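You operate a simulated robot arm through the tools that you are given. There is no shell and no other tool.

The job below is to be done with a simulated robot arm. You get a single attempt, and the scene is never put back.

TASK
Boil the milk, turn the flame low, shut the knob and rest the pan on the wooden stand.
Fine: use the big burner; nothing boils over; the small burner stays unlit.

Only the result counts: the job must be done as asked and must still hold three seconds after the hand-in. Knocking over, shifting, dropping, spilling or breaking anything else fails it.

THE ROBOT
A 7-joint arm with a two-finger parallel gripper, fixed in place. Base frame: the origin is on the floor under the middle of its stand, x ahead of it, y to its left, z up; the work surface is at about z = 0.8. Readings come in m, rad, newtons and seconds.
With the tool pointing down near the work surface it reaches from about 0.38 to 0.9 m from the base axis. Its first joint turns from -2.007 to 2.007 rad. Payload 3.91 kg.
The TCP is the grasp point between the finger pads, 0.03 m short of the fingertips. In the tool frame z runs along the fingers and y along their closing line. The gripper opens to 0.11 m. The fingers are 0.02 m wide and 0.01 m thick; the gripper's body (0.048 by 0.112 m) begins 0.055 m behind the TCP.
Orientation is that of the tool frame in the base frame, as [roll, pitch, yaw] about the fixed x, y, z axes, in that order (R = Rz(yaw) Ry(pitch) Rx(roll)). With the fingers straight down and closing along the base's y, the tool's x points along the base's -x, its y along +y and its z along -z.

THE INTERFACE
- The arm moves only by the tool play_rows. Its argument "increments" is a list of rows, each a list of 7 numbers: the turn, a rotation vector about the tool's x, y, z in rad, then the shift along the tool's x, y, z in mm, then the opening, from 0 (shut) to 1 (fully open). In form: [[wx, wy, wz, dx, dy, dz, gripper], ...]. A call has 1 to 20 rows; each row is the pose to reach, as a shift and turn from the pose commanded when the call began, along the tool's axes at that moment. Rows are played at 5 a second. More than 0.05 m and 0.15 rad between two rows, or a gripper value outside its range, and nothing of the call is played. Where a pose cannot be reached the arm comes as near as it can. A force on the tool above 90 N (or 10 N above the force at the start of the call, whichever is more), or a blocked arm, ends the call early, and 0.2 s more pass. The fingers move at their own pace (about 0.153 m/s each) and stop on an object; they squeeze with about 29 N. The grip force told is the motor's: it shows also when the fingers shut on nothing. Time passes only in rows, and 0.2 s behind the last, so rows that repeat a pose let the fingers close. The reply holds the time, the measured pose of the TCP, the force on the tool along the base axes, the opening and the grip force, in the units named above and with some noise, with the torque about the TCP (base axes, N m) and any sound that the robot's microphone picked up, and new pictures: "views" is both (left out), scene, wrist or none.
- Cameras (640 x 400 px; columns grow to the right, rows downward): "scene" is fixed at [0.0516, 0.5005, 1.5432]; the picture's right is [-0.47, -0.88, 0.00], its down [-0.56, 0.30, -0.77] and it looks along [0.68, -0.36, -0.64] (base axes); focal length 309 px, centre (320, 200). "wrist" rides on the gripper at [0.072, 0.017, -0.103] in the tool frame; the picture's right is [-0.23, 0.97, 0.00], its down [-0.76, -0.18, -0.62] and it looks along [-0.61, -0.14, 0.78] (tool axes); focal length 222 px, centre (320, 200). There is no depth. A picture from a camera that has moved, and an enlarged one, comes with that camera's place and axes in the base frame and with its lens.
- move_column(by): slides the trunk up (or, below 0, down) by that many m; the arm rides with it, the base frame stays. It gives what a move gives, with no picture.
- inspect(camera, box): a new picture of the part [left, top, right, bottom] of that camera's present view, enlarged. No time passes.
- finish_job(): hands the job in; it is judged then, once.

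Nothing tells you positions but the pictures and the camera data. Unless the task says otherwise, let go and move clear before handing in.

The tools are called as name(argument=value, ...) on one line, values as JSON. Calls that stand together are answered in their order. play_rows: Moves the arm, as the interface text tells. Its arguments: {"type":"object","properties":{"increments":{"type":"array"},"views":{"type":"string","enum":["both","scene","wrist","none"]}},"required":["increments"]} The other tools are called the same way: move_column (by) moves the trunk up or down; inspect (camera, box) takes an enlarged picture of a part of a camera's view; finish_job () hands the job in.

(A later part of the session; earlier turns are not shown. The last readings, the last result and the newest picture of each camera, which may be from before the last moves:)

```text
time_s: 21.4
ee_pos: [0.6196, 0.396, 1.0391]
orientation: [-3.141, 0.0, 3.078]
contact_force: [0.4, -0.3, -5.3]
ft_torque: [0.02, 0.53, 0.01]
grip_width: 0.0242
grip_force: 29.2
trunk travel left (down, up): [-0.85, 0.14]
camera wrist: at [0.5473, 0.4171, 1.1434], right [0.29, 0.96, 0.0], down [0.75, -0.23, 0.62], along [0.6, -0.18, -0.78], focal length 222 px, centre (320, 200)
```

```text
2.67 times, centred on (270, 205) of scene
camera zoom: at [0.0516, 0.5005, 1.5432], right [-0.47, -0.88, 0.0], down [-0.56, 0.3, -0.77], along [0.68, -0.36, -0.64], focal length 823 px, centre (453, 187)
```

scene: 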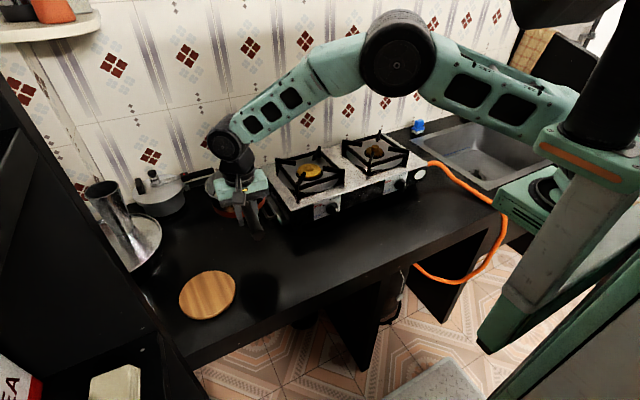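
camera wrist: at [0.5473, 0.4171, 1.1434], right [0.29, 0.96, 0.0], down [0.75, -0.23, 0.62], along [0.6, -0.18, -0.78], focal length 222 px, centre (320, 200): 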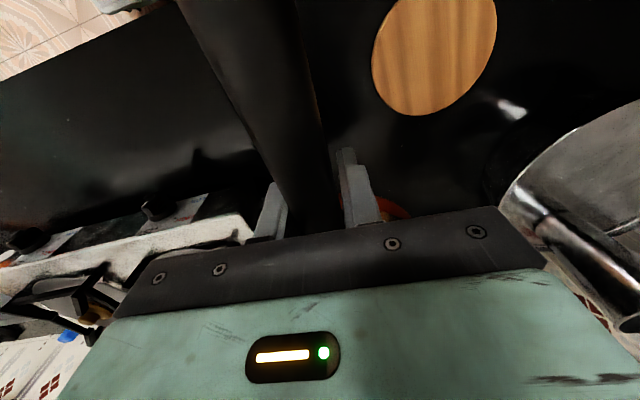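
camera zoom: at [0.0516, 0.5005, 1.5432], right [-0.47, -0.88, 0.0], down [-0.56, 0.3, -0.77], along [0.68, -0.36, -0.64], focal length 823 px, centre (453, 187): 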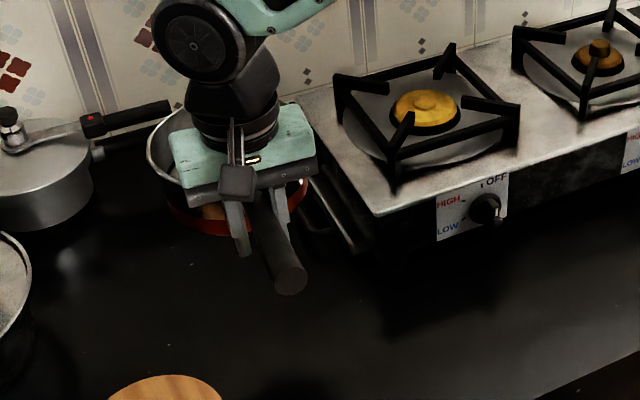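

The pan's bottom is now about 0.04 m above the grate level. I'll carry it toward the big burner in smooth steps, turning the handle to the left so it stays clear of the knob.

play_rows(increments=[[0, 0, 0.0088, -2.0, -1.9, 0, 0], [0, 0, 0.0333, -7.5, -7.2, 0, 0], [0, 0, 0.0702, -15.8, -15.1, 0, 0], [0, 0, 0.1164, -26.2, -25.0, 0, 0], [0, 0, 0.1689, -38.1, -36.3, 0, 0], [0, 0, 0.2245, -50.6, -48.3, 0, 0], [0, 0, 0.2801, -63.1, -60.2, 0, 0], [0, 0, 0.3326, -75.0, -71.5, 0, 0], [0, 0, 0.3788, -85.4, -81.4, 0, 0], [0, 0, 0.4157, -93.7, -89.4, 0, 0], [0, 0, 0.4401, -99.2, -94.6, 0, 0], [0, 0, 0.449, -101.2, -96.5, 0, 0]], views="both")

inspect(camera="scene", box=[220, 110, 360, 240])

```text
time_s: 24.0
ee_pos: [0.715, 0.2916, 1.0387]
orientation: [3.142, -0.001, 2.628]
contact_force: [0.4, 0.4, -7.4]
ft_torque: [0.24, 0.46, 0.0]
grip_width: 0.0242
grip_force: 28.9
trunk travel left (down, up): [-0.85, 0.14]
camera wrist: at [0.66, 0.3418, 1.143], right [0.68, 0.74, 0.0], down [0.58, -0.53, 0.62], along [0.46, -0.42, -0.78], focal length 222 px, centre (320, 200)
```

scene: 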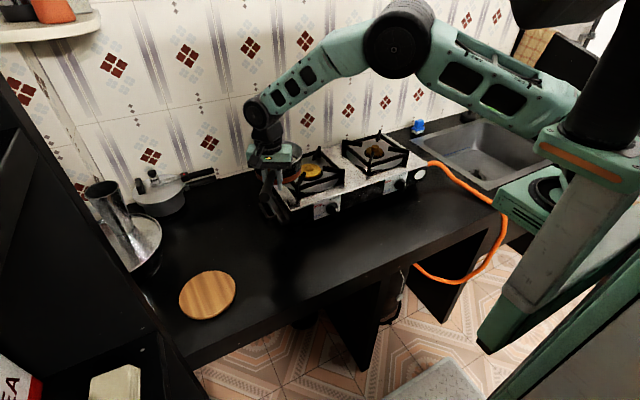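
wrist: 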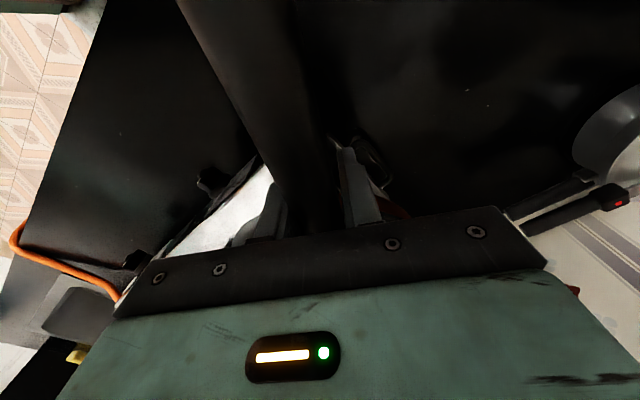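

```text
3.08 times, centred on (290, 175) of scene
camera zoom: at [0.0516, 0.5005, 1.5432], right [-0.47, -0.88, 0.0], down [-0.56, 0.3, -0.77], along [0.68, -0.36, -0.64], focal length 950 px, centre (412, 277)
```

zoom: 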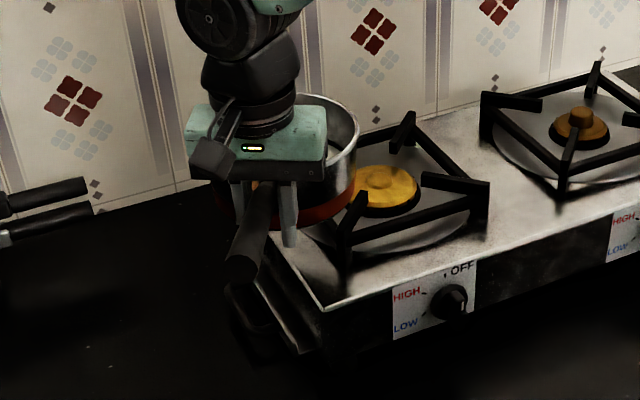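

The carry is smooth and the pan is level. Now the second half, to above the burner.

play_rows(increments=[[0, 0, 0.0088, -2.6, -0.8, 0, 0], [0, 0, 0.0332, -9.8, -3.1, 0, 0], [0, 0, 0.07, -20.7, -6.6, 0, 0], [0, 0, 0.1162, -34.4, -10.9, 0, 0], [0, 0, 0.1685, -49.9, -15.8, 0, 0], [0, 0, 0.224, -66.3, -21.1, 0, 0], [0, 0, 0.2795, -82.7, -26.3, 0, 0], [0, 0, 0.3318, -98.2, -31.2, 0, 0], [0, 0, 0.378, -111.9, -35.5, 0, 0], [0, 0, 0.4148, -122.8, -39.0, 0, 0], [0, 0, 0.4392, -130.0, -41.3, 0, 0], [0, 0, 0.448, -132.6, -42.1, 0, 0]], views="both")

inspect(camera="scene", box=[250, 90, 390, 220])

```text
time_s: 26.6
ee_pos: [0.8079, 0.1913, 1.04]
orientation: [-3.141, 0.0, 2.181]
contact_force: [0.5, 0.1, -6.2]
ft_torque: [0.47, 0.32, -0.04]
grip_width: 0.0243
grip_force: 29.6
trunk travel left (down, up): [-0.85, 0.14]
camera wrist: at [0.7809, 0.2588, 1.1435], right [0.93, 0.37, 0.0], down [0.29, -0.73, 0.62], along [0.23, -0.58, -0.78], focal length 222 px, centre (320, 200)
```

scene: 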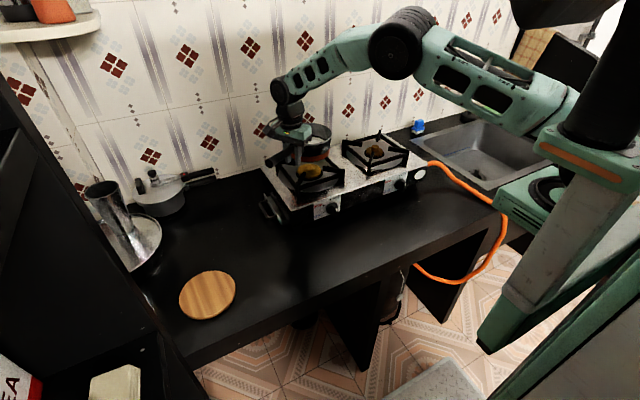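
wrist: 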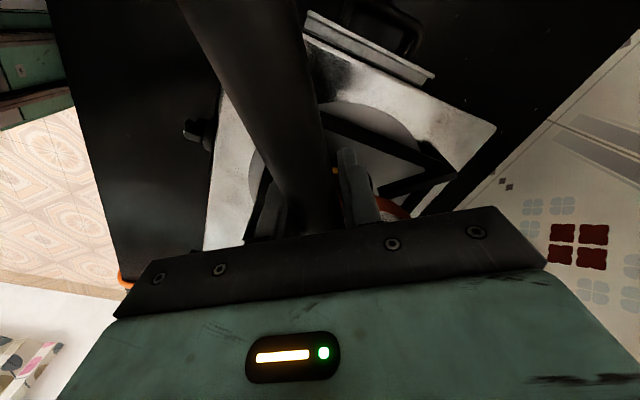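

```text
3.08 times, centred on (320, 155) of scene
camera zoom: at [0.0516, 0.5005, 1.5432], right [-0.47, -0.88, 0.0], down [-0.56, 0.3, -0.77], along [0.68, -0.36, -0.64], focal length 950 px, centre (320, 338)
```

zoom: 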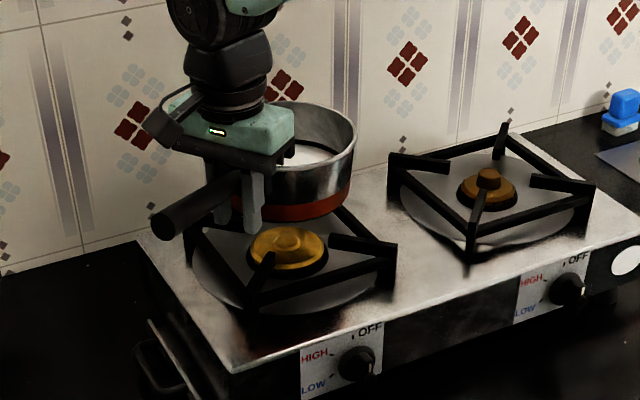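

The pan is centred over the big burner to within about 1 cm. I'll lower it gently toward the grate.

play_rows(increments=[[0, 0, 0, 0, 0, 2, 0], [0, 0, 0, 0, 0, 6, 0], [0, 0, 0, 0, 0, 11, 0], [0, 0, 0, 0, 0, 17, 0], [0, 0, 0, 0, 0, 22, 0], [0, 0, 0, 0, 0, 26, 0], [0, 0, 0, 0, 0, 29, 0], [0, 0, 0, 0, 0, 31, 0]], views="none")

inspect(camera="scene", box=[270, 110, 360, 200])

```text
time_s: 28.4
ee_pos: [0.8103, 0.19, 1.0093]
orientation: [-3.139, 0.002, 2.179]
contact_force: [0.2, -0.6, -6.8]
ft_torque: [0.42, 0.29, 0.04]
grip_width: 0.024
grip_force: 29.8
trunk travel left (down, up): [-0.85, 0.14]
```

```text
4.44 times, centred on (315, 155) of scene
camera zoom: at [0.0516, 0.5005, 1.5432], right [-0.47, -0.88, 0.0], down [-0.56, 0.3, -0.77], along [0.68, -0.36, -0.64], focal length 1372 px, centre (342, 400)
```

zoom: 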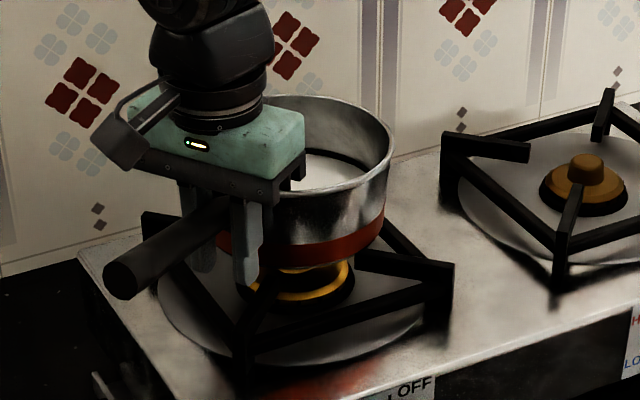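

It's close to the grate now. I'll nudge about 5 mm toward the robot and lower in tiny steps, watching the force.

play_rows(increments=[[0, 0, 0, 1, -1.5, 1, 0], [0, 0, 0, 2, -3, 2, 0], [0, 0, 0, 2.9, -4.1, 4, 0]], views="none")

inspect(camera="scene", box=[270, 110, 360, 200])

```text
time_s: 29.2
ee_pos: [0.8027, 0.1902, 1.004]
orientation: [3.142, 0.0, 2.18]
contact_force: [-0.3, 0.3, -7.4]
ft_torque: [0.44, 0.32, -0.03]
grip_width: 0.024
grip_force: 29.2
trunk travel left (down, up): [-0.85, 0.14]
```

```text
4.44 times, centred on (315, 155) of scene
camera zoom: at [0.0516, 0.5005, 1.5432], right [-0.47, -0.88, 0.0], down [-0.56, 0.3, -0.77], along [0.68, -0.36, -0.64], focal length 1372 px, centre (342, 400)
```

zoom: 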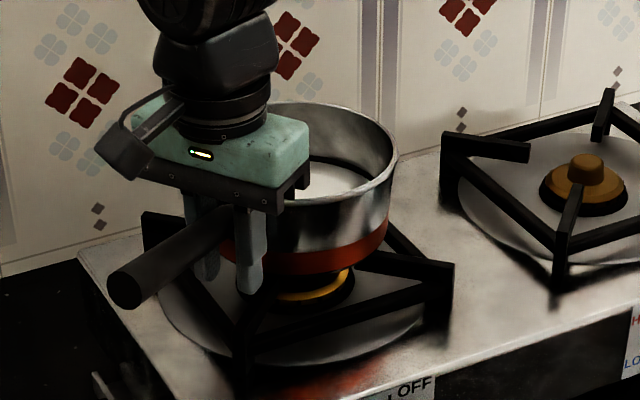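

No contact yet. I'll continue down in 1.5 mm steps.

play_rows(increments=[[0, 0, 0, 0, 0, 1.5, 0], [0, 0, 0, 0, 0, 3, 0], [0, 0, 0, 0, 0, 3, 0]], views="none")

```text
time_s: 30.0
ee_pos: [0.8037, 0.1901, 1.0023]
orientation: [3.141, -0.001, 2.179]
contact_force: [-0.6, -0.8, -7.1]
ft_torque: [0.44, 0.29, 0.02]
grip_width: 0.0239
grip_force: 29.0
trunk travel left (down, up): [-0.85, 0.14]
```

play_rows(increments=[[0, 0, 0, 0, 0, 1.5, 0], [0, 0, 0, 0, 0, 3, 0], [0, 0, 0, 0, 0, 3, 0]], views="none")

inspect(camera="scene", box=[270, 110, 360, 200])

```text
time_s: 30.8
ee_pos: [0.8037, 0.1897, 0.9994]
orientation: [3.14, -0.001, 2.18]
contact_force: [-0.8, 0.2, -2.7]
ft_torque: [-0.14, -0.16, -0.08]
grip_width: 0.0239
grip_force: 29.2
trunk travel left (down, up): [-0.85, 0.14]
```

```text
4.44 times, centred on (315, 155) of scene
camera zoom: at [0.0516, 0.5005, 1.5432], right [-0.47, -0.88, 0.0], down [-0.56, 0.3, -0.77], along [0.68, -0.36, -0.64], focal length 1372 px, centre (342, 400)
```

zoom: 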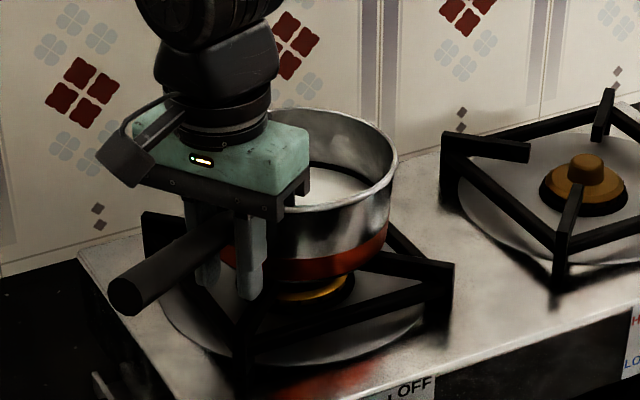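

The far side of the pan has touched the grate. I'll ease down another millimetre or so to seat it.

play_rows(increments=[[0, 0, 0, 0, 0, 1, 0], [0, 0, 0, 0, 0, 1.5, 0]], views="none")

```text
time_s: 31.4
ee_pos: [0.8043, 0.1906, 0.9976]
orientation: [3.141, 0.0, 2.181]
contact_force: [-1.7, 2.5, 3.9]
ft_torque: [-0.76, -0.5, 0.06]
grip_width: 0.0241
grip_force: 28.3
trunk travel left (down, up): [-0.85, 0.14]
```

The pan is resting on the grate and any remaining gap is tiny. I'll release the handle and look.

play_rows(increments=[[0, 0, 0, 0, 0, 0, 0.3], [0, 0, 0, 0, 0, 0, 0.4], [0, 0, 0, 0, 0, 0, 0.4]], views="both")

inspect(camera="scene", box=[270, 110, 360, 200])

```text
time_s: 32.2
ee_pos: [0.803, 0.19, 0.9971]
orientation: [-3.141, -0.001, 2.18]
contact_force: [-0.4, 0.2, 0.4]
ft_torque: [0.0, -0.02, 0.04]
grip_width: 0.0437
grip_force: 0.1
trunk travel left (down, up): [-0.85, 0.14]
camera wrist: at [0.7761, 0.2585, 1.1006], right [0.93, 0.37, 0.0], down [0.29, -0.73, 0.62], along [0.23, -0.58, -0.78], focal length 222 px, centre (320, 200)
```

scene: 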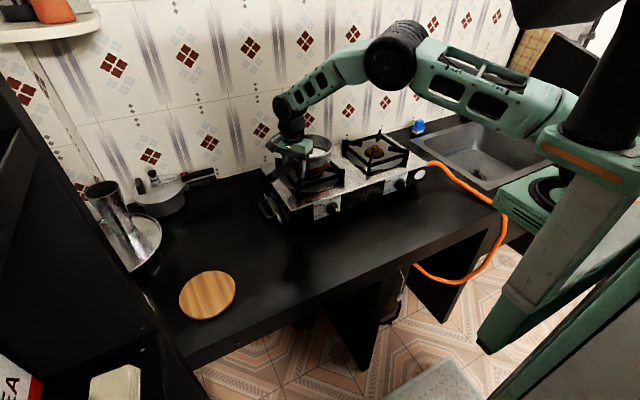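
wrist: 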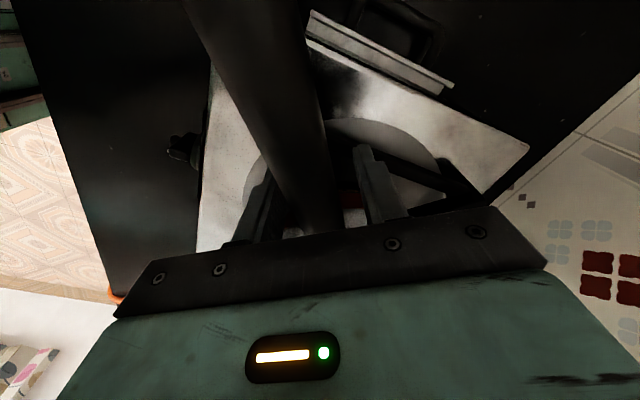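

```text
4.44 times, centred on (315, 155) of scene
camera zoom: at [0.0516, 0.5005, 1.5432], right [-0.47, -0.88, 0.0], down [-0.56, 0.3, -0.77], along [0.68, -0.36, -0.64], focal length 1372 px, centre (342, 400)
```

zoom: 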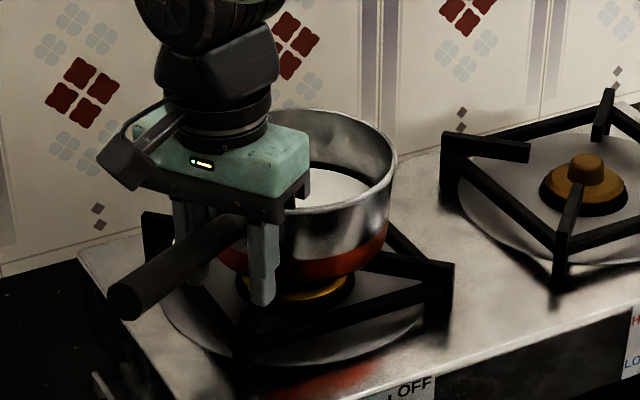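

The pan sits stably on the big burner's grate. I'll rise straight up off the handle, then swing over to look at the knob.

play_rows(increments=[[0, 0, 0, 0, 0, -15, 0.45], [0, 0, 0, 0, 0, -40, 0.45], [0, 0, 0, 0, 0, -70, 0.5], [0, 0, 0, 0, 0, -100, 0.6], [0, 0, 0, 0, 0, -125, 0.8], [0, 0, -0.12, 5.3, -27, -125, 1], [0, 0, -0.24, 10.6, -54.5, -125, 1], [0, 0, -0.36, 16, -82, -125, 1], [0, 0, -0.48, 21, -109, -125, 1], [0, 0, -0.6, 26.5, -136, -120, 1], [0, 0, -0.72, 32, -163.5, -105, 1], [0, 0, -0.84, 37, -191, -75, 1], [0, 0, -0.96, 42.5, -218, -45, 1], [0, 0, -0.96, 42.5, -218, -15, 1], [0, 0, -0.96, 42.5, -218, 15, 1], [0, 0, -0.96, 42.5, -218, 15, 1]], views="both")

inspect(camera="scene", box=[250, 110, 370, 230])

```text
time_s: 35.6
ee_pos: [0.6015, 0.1008, 0.9813]
orientation: [-3.141, 0.001, 3.139]
contact_force: [-0.7, 0.1, 0.5]
ft_torque: [-0.03, 0.01, 0.02]
grip_width: 0.1102
grip_force: 0.1
trunk travel left (down, up): [-0.85, 0.14]
camera wrist: at [0.528, 0.118, 1.0832], right [0.23, 0.97, 0.0], down [0.76, -0.18, 0.62], along [0.61, -0.14, -0.78], focal length 222 px, centre (320, 200)
```

scene: 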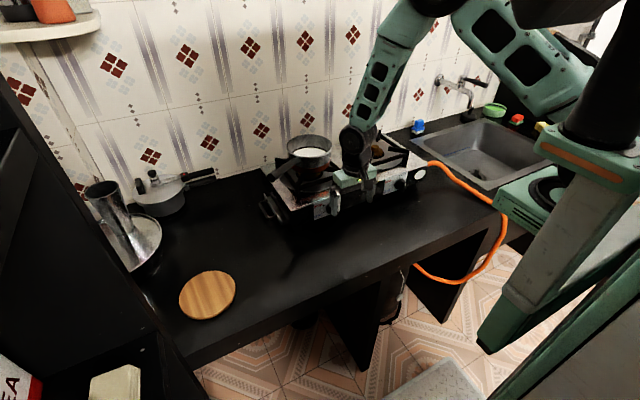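
wrist: 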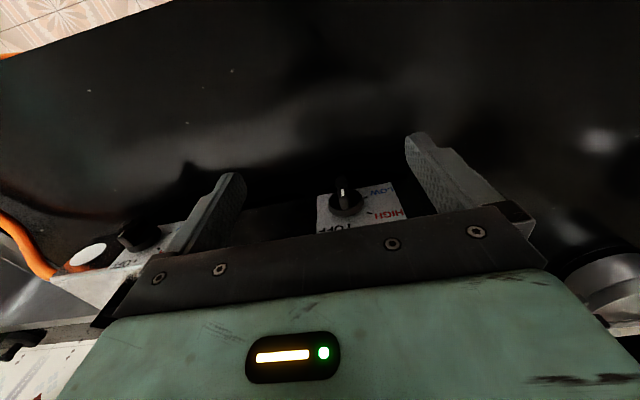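

```text
3.33 times, centred on (310, 170) of scene
camera zoom: at [0.0516, 0.5005, 1.5432], right [-0.47, -0.88, 0.0], down [-0.56, 0.3, -0.77], along [0.68, -0.36, -0.64], focal length 1029 px, centre (353, 300)
```

zoom: 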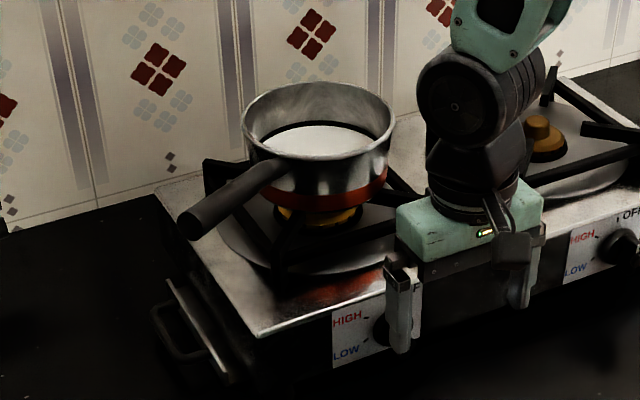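

The pan is well seated. Now a close look at the knob in the wrist view.

inspect(camera="wrist", box=[300, 165, 420, 240])

inspect(camera="scene", box=[305, 190, 355, 225])

```text
5.33 times, centred on (360, 202) of wrist
camera zoom: at [0.528, 0.118, 1.0832], right [0.23, 0.97, 0.0], down [0.76, -0.18, 0.62], along [0.61, -0.14, -0.78], focal length 1185 px, centre (107, 187)
```

zoom: 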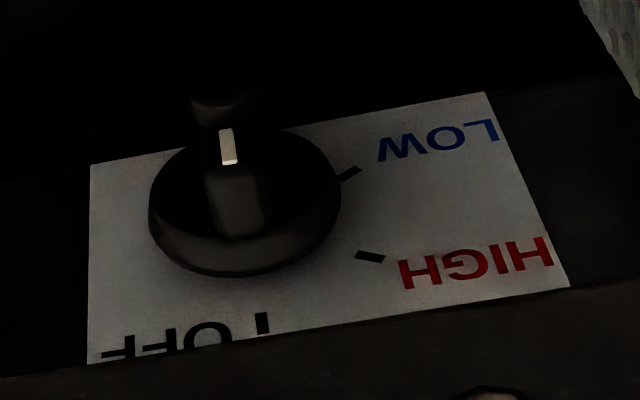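

```text
11.43 times, centred on (330, 208) of scene
camera zoom: at [0.0516, 0.5005, 1.5432], right [-0.47, -0.88, 0.0], down [-0.56, 0.3, -0.77], along [0.68, -0.36, -0.64], focal length 3527 px, centre (206, 114)
```

zoom: 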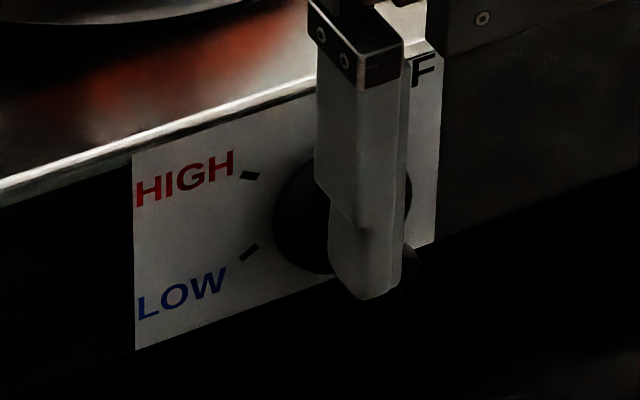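

From the marks I find the knob axis at about (y 0.109, z 0.874), with OFF at 0°, HIGH at 60° and LOW at 120° anticlockwise. The pointer bar's half-length is about 0.02 m and its front face is at x of about 0.679. I'll close the fingers into a poker and hover just right of and above the bar.

play_rows(increments=[[0, 0, 0, -10, -3, 0, 0.5], [0, 0, 0, -25, -6, 0, 0], [0, 0, 0, -45, -10, 5, 0], [0, 0, 0, -62, -14, 15, 0], [0, 0, 0, -74, -17, 28, 0], [0, 0, 0, -76.5, -17, 36, 0], [0, 0, 0, -76.5, -17, 36, 0]], views="both")

inspect(camera="wrist", box=[240, 80, 420, 250])

inspect(camera="scene", box=[300, 170, 380, 230])

```text
time_s: 37.2
ee_pos: [0.6769, 0.0831, 0.9464]
orientation: [3.141, 0.002, 3.14]
contact_force: [1.0, -0.7, -0.5]
ft_torque: [-0.02, -0.03, 0.02]
grip_width: 0.0
grip_force: 29.2
trunk travel left (down, up): [-0.85, 0.14]
camera wrist: at [0.6043, 0.1, 1.0498], right [0.23, 0.97, 0.0], down [0.76, -0.18, 0.62], along [0.61, -0.14, -0.78], focal length 222 px, centre (320, 200)
```

scene: 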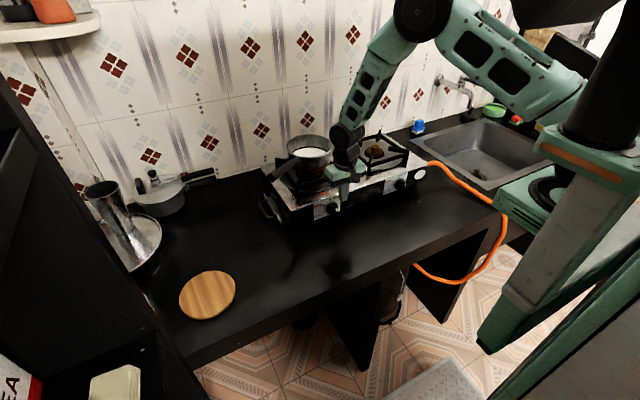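
wrist: 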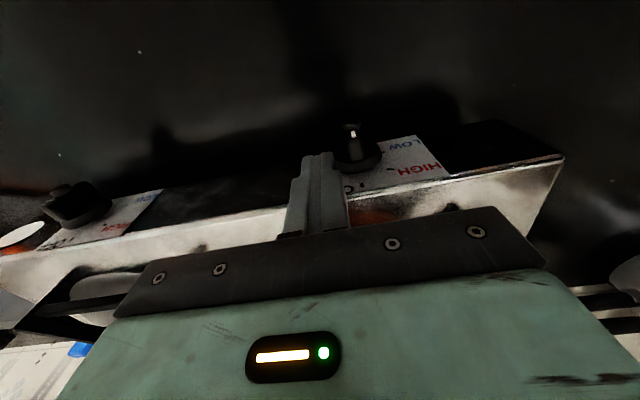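

```text
2.35 times, centred on (330, 165) of wrist
camera zoom: at [0.6043, 0.1, 1.0498], right [0.23, 0.97, 0.0], down [0.76, -0.18, 0.62], along [0.61, -0.14, -0.78], focal length 523 px, centre (296, 282)
```

zoom: 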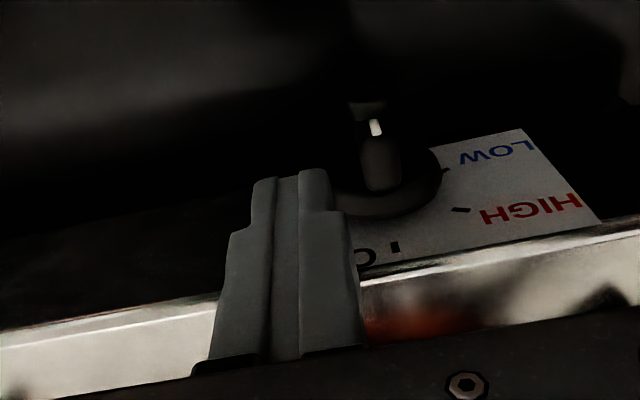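

```text
6.67 times, centred on (340, 200) of scene
camera zoom: at [0.0516, 0.5005, 1.5432], right [-0.47, -0.88, 0.0], down [-0.56, 0.3, -0.77], along [0.68, -0.36, -0.64], focal length 2057 px, centre (187, 200)
```

zoom: 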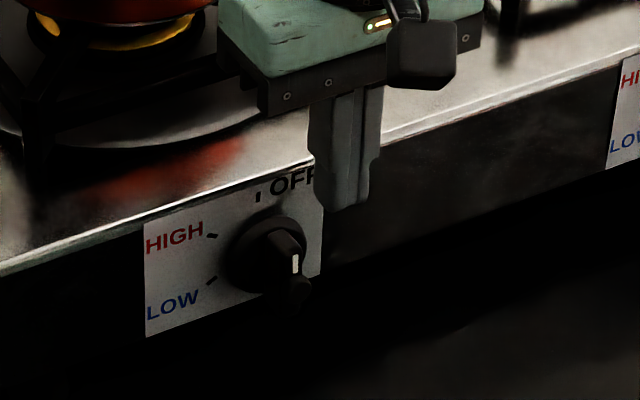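

The refined knob axis is y ≈ 0.110, z ≈ 0.877, and the bar spans x ≈ 0.674–0.690. I'll lower the closed fingertips to the right of the bar's upper half.

play_rows(increments=[[0, 0, 0, 0, 0, 8, 0], [0, 0, 0, 0, 0, 18, 0], [0, 0, 0, 0, 0, 27, 0], [0, 0, 0, 0, 0, 27, 0]], views="wrist")

inspect(camera="wrist", box=[260, 90, 420, 230])

inspect(camera="scene", box=[300, 170, 380, 230])

```text
time_s: 38.2
ee_pos: [0.6768, 0.0833, 0.9183]
orientation: [-3.141, -0.001, 3.14]
contact_force: [-0.1, 1.8, 0.2]
ft_torque: [-0.02, -0.02, -0.02]
grip_width: 0.0004
grip_force: 28.5
trunk travel left (down, up): [-0.85, 0.14]
camera wrist: at [0.6041, 0.1001, 1.0219], right [0.23, 0.97, 0.0], down [0.76, -0.18, 0.62], along [0.61, -0.14, -0.78], focal length 222 px, centre (320, 200)
```

wrist: 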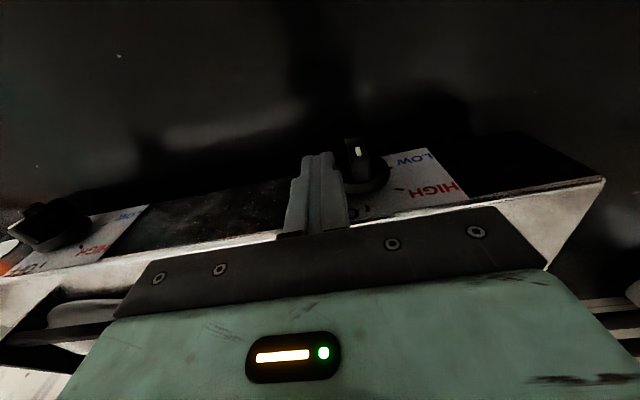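

```text
2.86 times, centred on (340, 160) of wrist
camera zoom: at [0.6041, 0.1001, 1.0219], right [0.23, 0.97, 0.0], down [0.76, -0.18, 0.62], along [0.61, -0.14, -0.78], focal length 635 px, centre (263, 314)
```

zoom: 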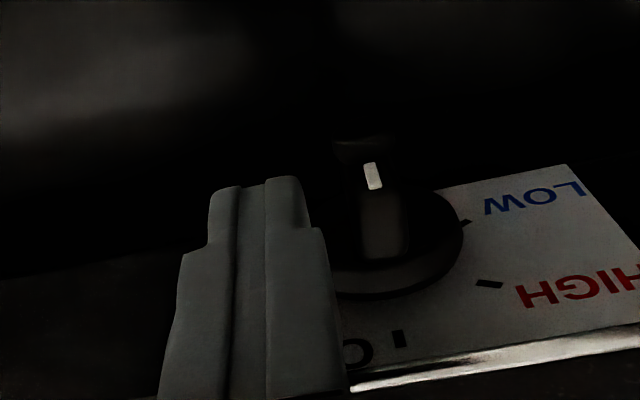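

```text
6.67 times, centred on (340, 200) of scene
camera zoom: at [0.0516, 0.5005, 1.5432], right [-0.47, -0.88, 0.0], down [-0.56, 0.3, -0.77], along [0.68, -0.36, -0.64], focal length 2057 px, centre (187, 200)
```

zoom: 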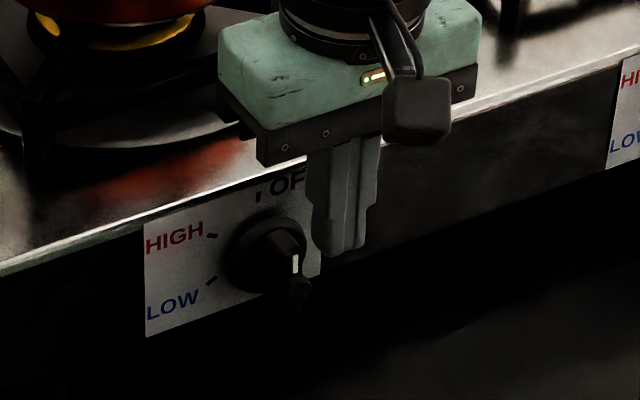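

The fingertips are alongside the top of the bar. I'll push left in small steps and watch the pointer.

play_rows(increments=[[0, 0, 0, 0, 5, 0, 0], [0, 0, 0, 0, 9, 0, 0], [0, 0, 0, 0, 12, 0, 0], [0, 0, 0, 0, 15, 0, 0]], views="wrist")

inspect(camera="wrist", box=[260, 90, 420, 230])

inspect(camera="scene", box=[300, 170, 380, 230])

```text
time_s: 39.2
ee_pos: [0.6774, 0.0953, 0.9195]
orientation: [-3.138, -0.001, 3.138]
contact_force: [-0.8, -14.5, 4.7]
ft_torque: [-0.39, 0.02, -0.03]
grip_width: 0.0
grip_force: 29.2
trunk travel left (down, up): [-0.85, 0.14]
camera wrist: at [0.6043, 0.1125, 1.0229], right [0.23, 0.97, 0.0], down [0.76, -0.18, 0.62], along [0.61, -0.15, -0.78], focal length 222 px, centre (320, 200)
```

wrist: 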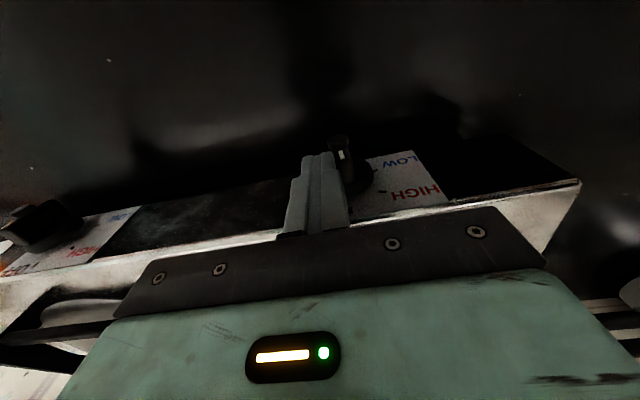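

```text
2.86 times, centred on (340, 160) of wrist
camera zoom: at [0.6043, 0.1125, 1.0229], right [0.23, 0.97, 0.0], down [0.76, -0.18, 0.62], along [0.61, -0.15, -0.78], focal length 635 px, centre (263, 314)
```

zoom: 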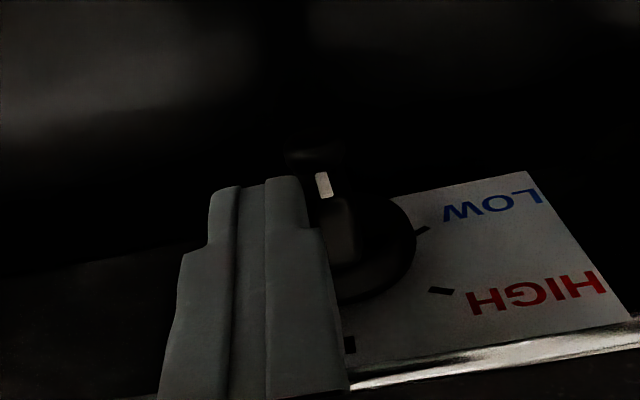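

```text
6.67 times, centred on (340, 200) of scene
camera zoom: at [0.0516, 0.5005, 1.5432], right [-0.47, -0.88, 0.0], down [-0.56, 0.3, -0.77], along [0.68, -0.36, -0.64], focal length 2057 px, centre (187, 200)
```

zoom: 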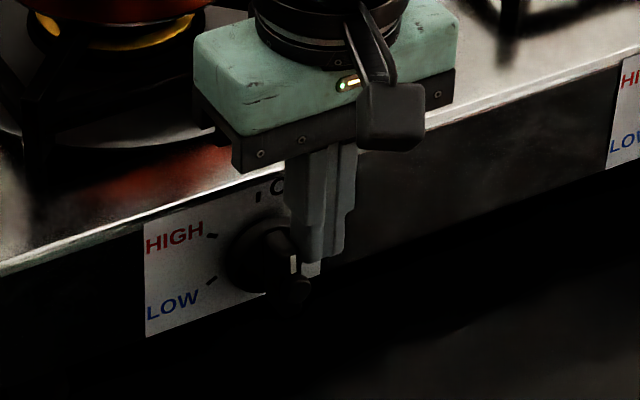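

The finger is in contact, with 14.5 N sideways, and the knob has barely turned. I'll push a little further and see if it gives.

play_rows(increments=[[0, 0, 0, 0, 3, 0, 0], [0, 0, 0, 0, 5, 0, 0]], views="none")

inspect(camera="wrist", box=[260, 90, 420, 230])

inspect(camera="scene", box=[300, 170, 380, 230])

```text
time_s: 39.8
ee_pos: [0.6773, 0.0958, 0.9188]
orientation: [-3.134, -0.001, 3.133]
contact_force: [-1.1, -41.1, 10.3]
ft_torque: [-1.14, 0.06, -0.07]
grip_width: 0.0
grip_force: 29.0
trunk travel left (down, up): [-0.85, 0.14]
```

```text
2.86 times, centred on (340, 160) of wrist
camera zoom: at [0.6048, 0.1136, 1.0225], right [0.23, 0.97, -0.01], down [0.76, -0.18, 0.62], along [0.61, -0.15, -0.78], focal length 635 px, centre (263, 314)
```

zoom: 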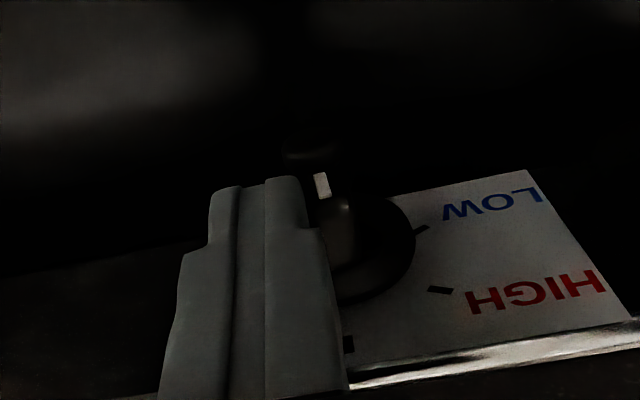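

```text
6.67 times, centred on (340, 200) of scene
camera zoom: at [0.0516, 0.5005, 1.5432], right [-0.47, -0.88, 0.0], down [-0.56, 0.3, -0.77], along [0.68, -0.36, -0.64], focal length 2057 px, centre (187, 200)
```

zoom: 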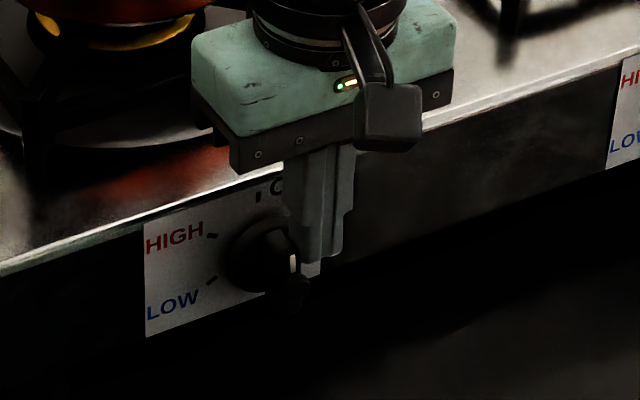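

The knob is locked against turning at OFF, so it likely needs to be pushed in first. I'll back off the side load at once, then press on the disc face to feel for travel.

play_rows(increments=[[0, 0, 0, 0, -6, 0, 0], [0, 0, 0, 0, -9, 0, 0], [0, 0, 0, 0, -9, 0, 0]], views="none")

inspect(camera="wrist", box=[260, 90, 420, 230])

```text
time_s: 40.6
ee_pos: [0.6771, 0.0953, 0.9184]
orientation: [3.139, 0.002, -3.14]
contact_force: [-0.3, -12.7, -1.9]
ft_torque: [-0.4, 0.03, -0.05]
grip_width: 0.0002
grip_force: 29.3
trunk travel left (down, up): [-0.85, 0.14]
```

```text
2.86 times, centred on (340, 160) of wrist
camera zoom: at [0.604, 0.1116, 1.0224], right [0.23, 0.97, 0.0], down [0.76, -0.18, 0.62], along [0.61, -0.14, -0.78], focal length 635 px, centre (263, 314)
```

zoom: 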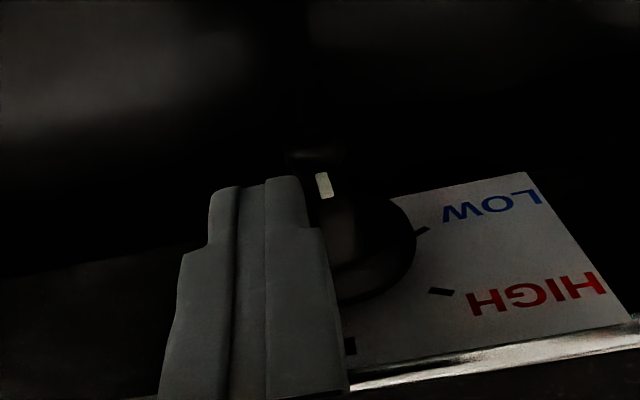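

play_rows(increments=[[0, 0, 0, 0, -4, 0, 0], [0, 0, 0, 0, -5, 0, 0], [0, 0, 0, 0, -5, 0, 0]], views="none")

```text
time_s: 41.4
ee_pos: [0.678, 0.0887, 0.9189]
orientation: [-3.141, 0.001, 3.139]
contact_force: [-0.1, 0.3, -0.8]
ft_torque: [0.01, -0.03, 0.02]
grip_width: 0.0003
grip_force: 29.2
trunk travel left (down, up): [-0.85, 0.14]
```

The side load is released. Now I'll press forward on the disc, right of the bar, in small steps.

play_rows(increments=[[0, 0, 0, -3, 1, 0, 0], [0, 0, 0, -6, 2, 0, 0], [0, 0, 0, -8, 3, 0, 0]], views="none")

```text
time_s: 42.2
ee_pos: [0.6844, 0.0923, 0.9186]
orientation: [3.141, 0.0, 3.138]
contact_force: [-2.1, -1.9, -0.1]
ft_torque: [-0.08, 0.05, 0.01]
grip_width: 0.0001
grip_force: 29.2
trunk travel left (down, up): [-0.85, 0.14]
```

play_rows(increments=[[0, 0, 0, -2, 0, 0, 0], [0, 0, 0, -4, 0, 0, 0], [0, 0, 0, -5, 0, 0, 0]], views="none")

inspect(camera="wrist", box=[260, 90, 420, 230])

inspect(camera="scene", box=[300, 170, 380, 230])

```text
time_s: 43.0
ee_pos: [0.6892, 0.0927, 0.9185]
orientation: [-3.139, -0.004, 3.141]
contact_force: [-10.2, -2.4, 3.4]
ft_torque: [-0.03, 0.31, 0.01]
grip_width: 0.0002
grip_force: 28.9
trunk travel left (down, up): [-0.85, 0.14]
```

```text
2.86 times, centred on (340, 160) of wrist
camera zoom: at [0.6162, 0.109, 1.0227], right [0.23, 0.97, 0.0], down [0.76, -0.18, 0.62], along [0.6, -0.14, -0.78], focal length 635 px, centre (263, 314)
```

zoom: 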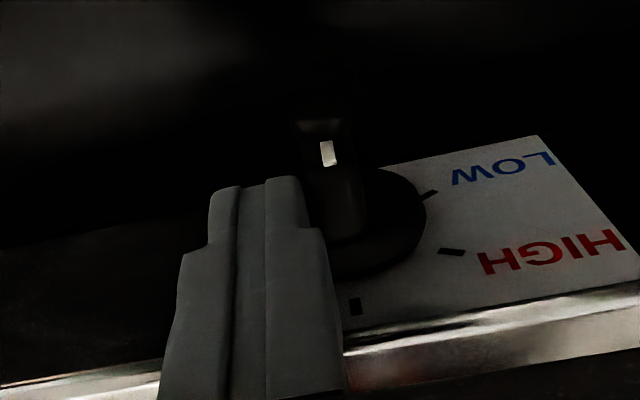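

```text
6.67 times, centred on (340, 200) of scene
camera zoom: at [0.0516, 0.5005, 1.5432], right [-0.47, -0.88, 0.0], down [-0.56, 0.3, -0.77], along [0.68, -0.36, -0.64], focal length 2057 px, centre (187, 200)
```

zoom: 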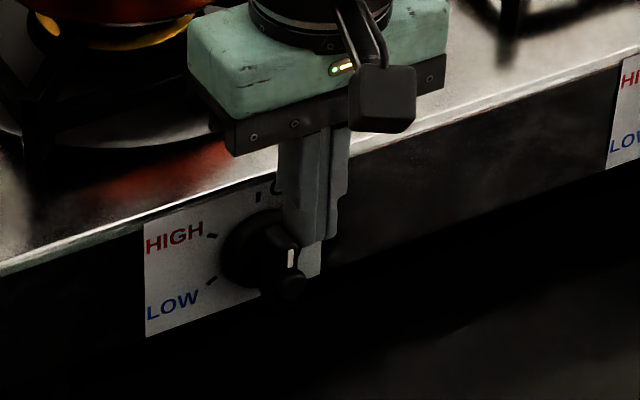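

The knob slid in about 5 mm under 10 N, so it is a push-and-turn knob. I'll hold it in and push the bar left.

play_rows(increments=[[0, 0, 0, -2, 1, 0, 0], [0, 0, 0, -2, 4, 0, 0], [0, 0, 0, -2, 7, 0, 0], [0, 0, 0, -2, 9, 0, 0]], views="none")

inspect(camera="wrist", box=[260, 90, 420, 230])

inspect(camera="scene", box=[300, 170, 380, 230])

```text
time_s: 44.0
ee_pos: [0.6883, 0.0936, 0.9189]
orientation: [-3.134, -0.009, 3.135]
contact_force: [-26.5, -41.8, 17.1]
ft_torque: [-1.41, 0.36, 0.04]
grip_width: 0.0
grip_force: 29.6
trunk travel left (down, up): [-0.85, 0.14]
```

```text
2.86 times, centred on (340, 160) of wrist
camera zoom: at [0.6174, 0.1112, 1.0233], right [0.23, 0.97, -0.01], down [0.77, -0.18, 0.62], along [0.6, -0.15, -0.79], focal length 635 px, centre (263, 314)
```

zoom: 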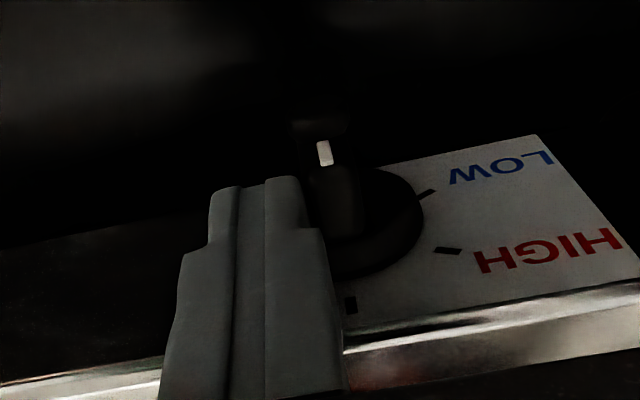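

```text
6.67 times, centred on (340, 200) of scene
camera zoom: at [0.0516, 0.5005, 1.5432], right [-0.47, -0.88, 0.0], down [-0.56, 0.3, -0.77], along [0.68, -0.36, -0.64], focal length 2057 px, centre (187, 200)
```

zoom: 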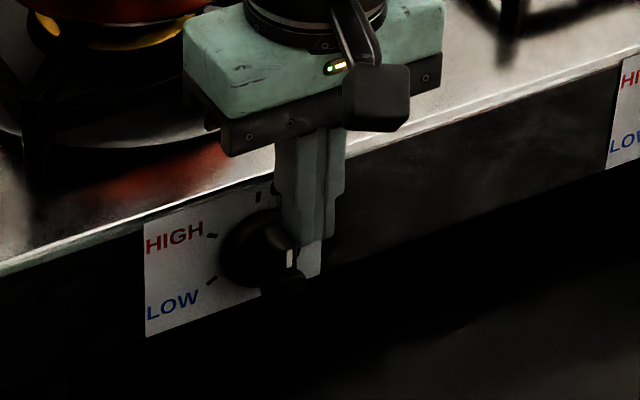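

It's still locked. I'll remove the side load and press straight in further to find the end of the travel.

play_rows(increments=[[0, 0, 0, 0, -8, 0, 0], [0, 0, 0, 0, -12, 0, 0], [0, 0, 0, 0, -12, 0, 0]], views="none")

inspect(camera="scene", box=[300, 170, 380, 230])

```text
time_s: 44.8
ee_pos: [0.6896, 0.0927, 0.9205]
orientation: [3.139, -0.004, -3.139]
contact_force: [-22.4, 1.8, -1.8]
ft_torque: [0.11, 0.72, 0.11]
grip_width: 0.0
grip_force: 28.8
trunk travel left (down, up): [-0.85, 0.14]
```

```text
6.67 times, centred on (340, 200) of scene
camera zoom: at [0.0516, 0.5005, 1.5432], right [-0.47, -0.88, 0.0], down [-0.56, 0.3, -0.77], along [0.68, -0.36, -0.64], focal length 2057 px, centre (187, 200)
```

zoom: 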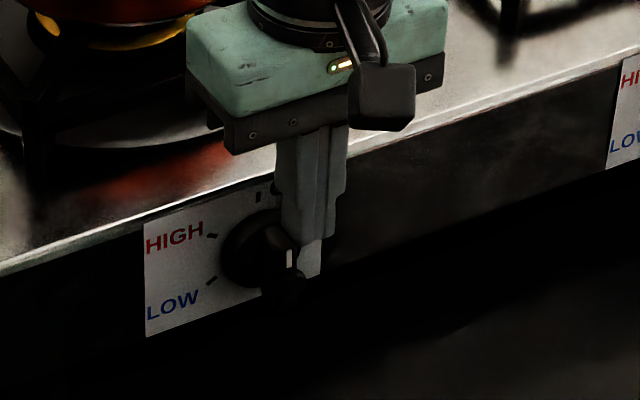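

Torque readings show the contact was at the very fingertip, giving little leverage. A better way is to tilt the tool about 30°, grip the bar from both sides, press in and roll about the knob axis. I'll back off first and set up that pose.

play_rows(increments=[[0, 0, 0, 12, 0, 0, 0], [0, 0, 0, 25, 0, 0, 0], [0, -0.13, 0, 38, 6, -5, 0.1], [0, -0.26, 0, 50, 13, -11, 0.2], [0, -0.39, 0, 50, 20.8, -11, 0.32], [0, -0.52, 0, 50, 20.8, -11, 0.32], [0, -0.52, 0, 50, 20.8, -11, 0.32]], views="both")

inspect(camera="wrist", box=[240, 90, 440, 250])

inspect(camera="scene", box=[300, 160, 390, 230])

```text
time_s: 46.4
ee_pos: [0.6428, 0.111, 0.9288]
orientation: [-3.141, 0.521, 3.14]
contact_force: [-0.7, -0.5, 0.0]
ft_torque: [0.01, -0.01, 0.0]
grip_width: 0.0352
grip_force: 0.0
trunk travel left (down, up): [-0.85, 0.14]
camera wrist: at [0.5283, 0.127, 0.9832], right [0.2, 0.97, 0.11], down [0.35, -0.18, 0.92], along [0.92, -0.14, -0.38], focal length 222 px, centre (320, 200)
```

scene: 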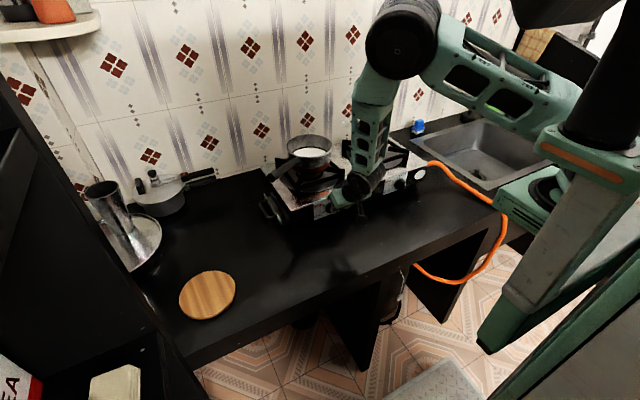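
wrist: 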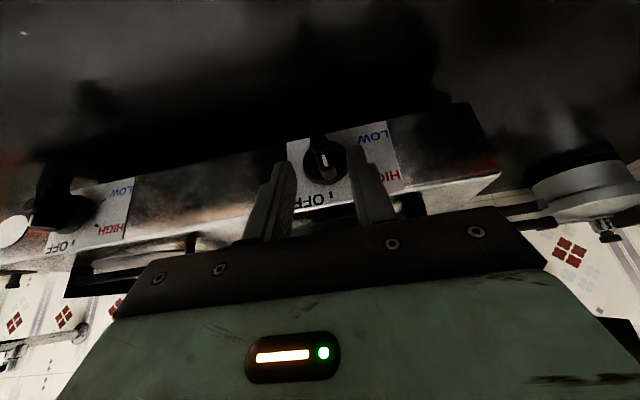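

```text
2.50 times, centred on (340, 170) of wrist
camera zoom: at [0.5283, 0.127, 0.9832], right [0.2, 0.97, 0.11], down [0.35, -0.18, 0.92], along [0.92, -0.14, -0.38], focal length 555 px, centre (270, 275)
```

zoom: 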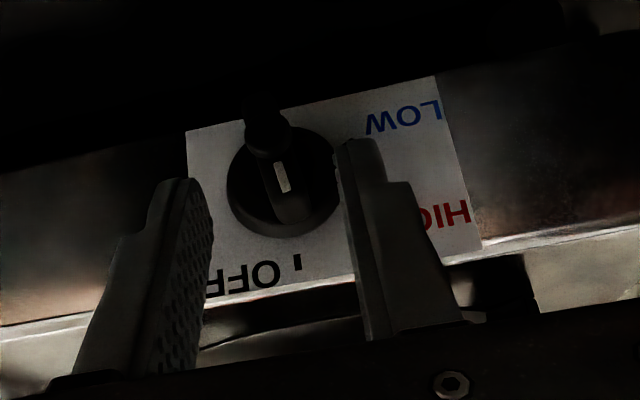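

```text
5.71 times, centred on (345, 195) of scene
camera zoom: at [0.0516, 0.5005, 1.5432], right [-0.47, -0.88, 0.0], down [-0.56, 0.3, -0.77], along [0.68, -0.36, -0.64], focal length 1763 px, centre (177, 229)
```

zoom: 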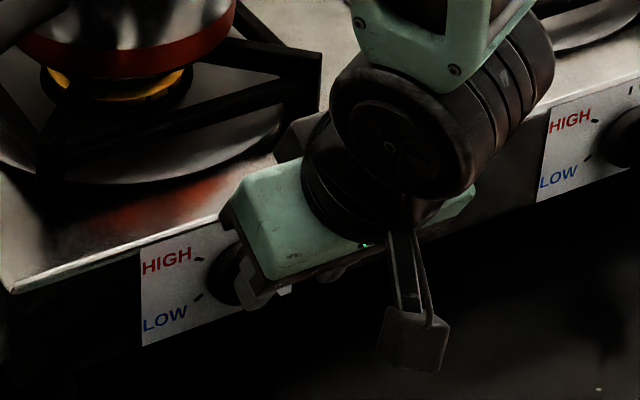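

I now look nearly straight at the knob, with the fingers framing it. I'll slide in along the tool axis so the bar sits between the fingers.

play_rows(increments=[[0, 0, 0, 0, 1.5, 15, 0.32], [0, 0, 0, 0, 1.5, 30, 0.32], [0, 0, 0, 0, 1.5, 42, 0.32], [0, 0, 0, 0, 1.5, 49, 0.32], [0, 0, 0, 0, 1.5, 49, 0.32]], views="wrist")

inspect(camera="wrist", box=[240, 90, 440, 250])

inspect(camera="scene", box=[300, 170, 380, 230])

```text
time_s: 47.6
ee_pos: [0.6668, 0.112, 0.8878]
orientation: [-3.141, 0.52, 3.139]
contact_force: [1.2, 0.6, 0.2]
ft_torque: [-0.02, -0.02, 0.03]
grip_width: 0.0355
grip_force: 0.1
trunk travel left (down, up): [-0.85, 0.14]
camera wrist: at [0.5519, 0.128, 0.9412], right [0.2, 0.97, 0.11], down [0.35, -0.18, 0.92], along [0.92, -0.14, -0.38], focal length 222 px, centre (320, 200)
```

wrist: 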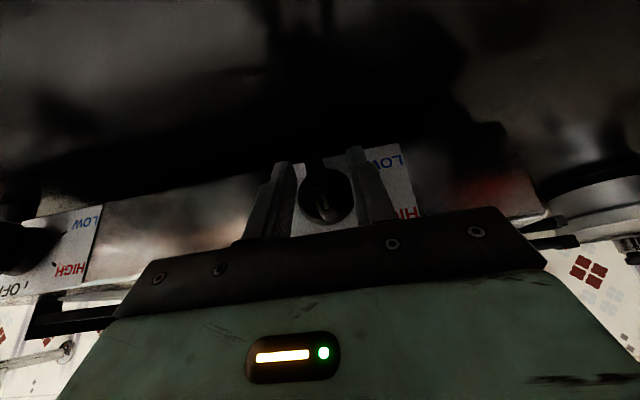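

```text
2.50 times, centred on (340, 170) of wrist
camera zoom: at [0.5519, 0.128, 0.9412], right [0.2, 0.97, 0.11], down [0.35, -0.18, 0.92], along [0.92, -0.14, -0.38], focal length 555 px, centre (270, 275)
```

zoom: 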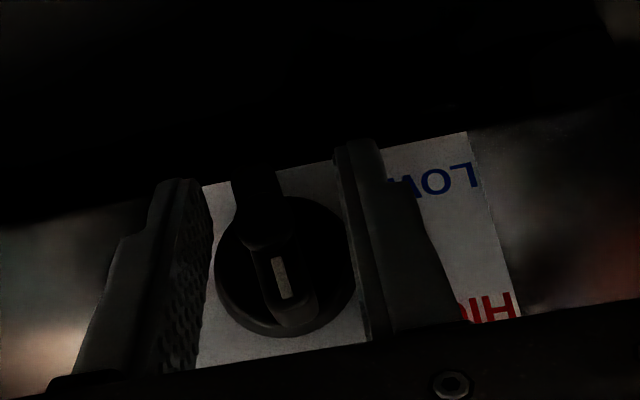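

```text
6.67 times, centred on (340, 200) of scene
camera zoom: at [0.0516, 0.5005, 1.5432], right [-0.47, -0.88, 0.0], down [-0.56, 0.3, -0.77], along [0.68, -0.36, -0.64], focal length 2057 px, centre (187, 200)
```

zoom: 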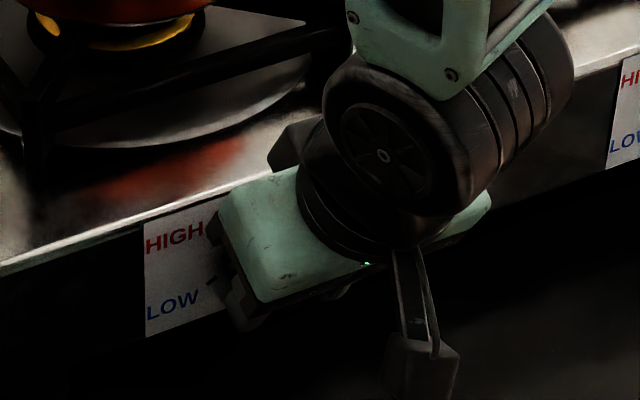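

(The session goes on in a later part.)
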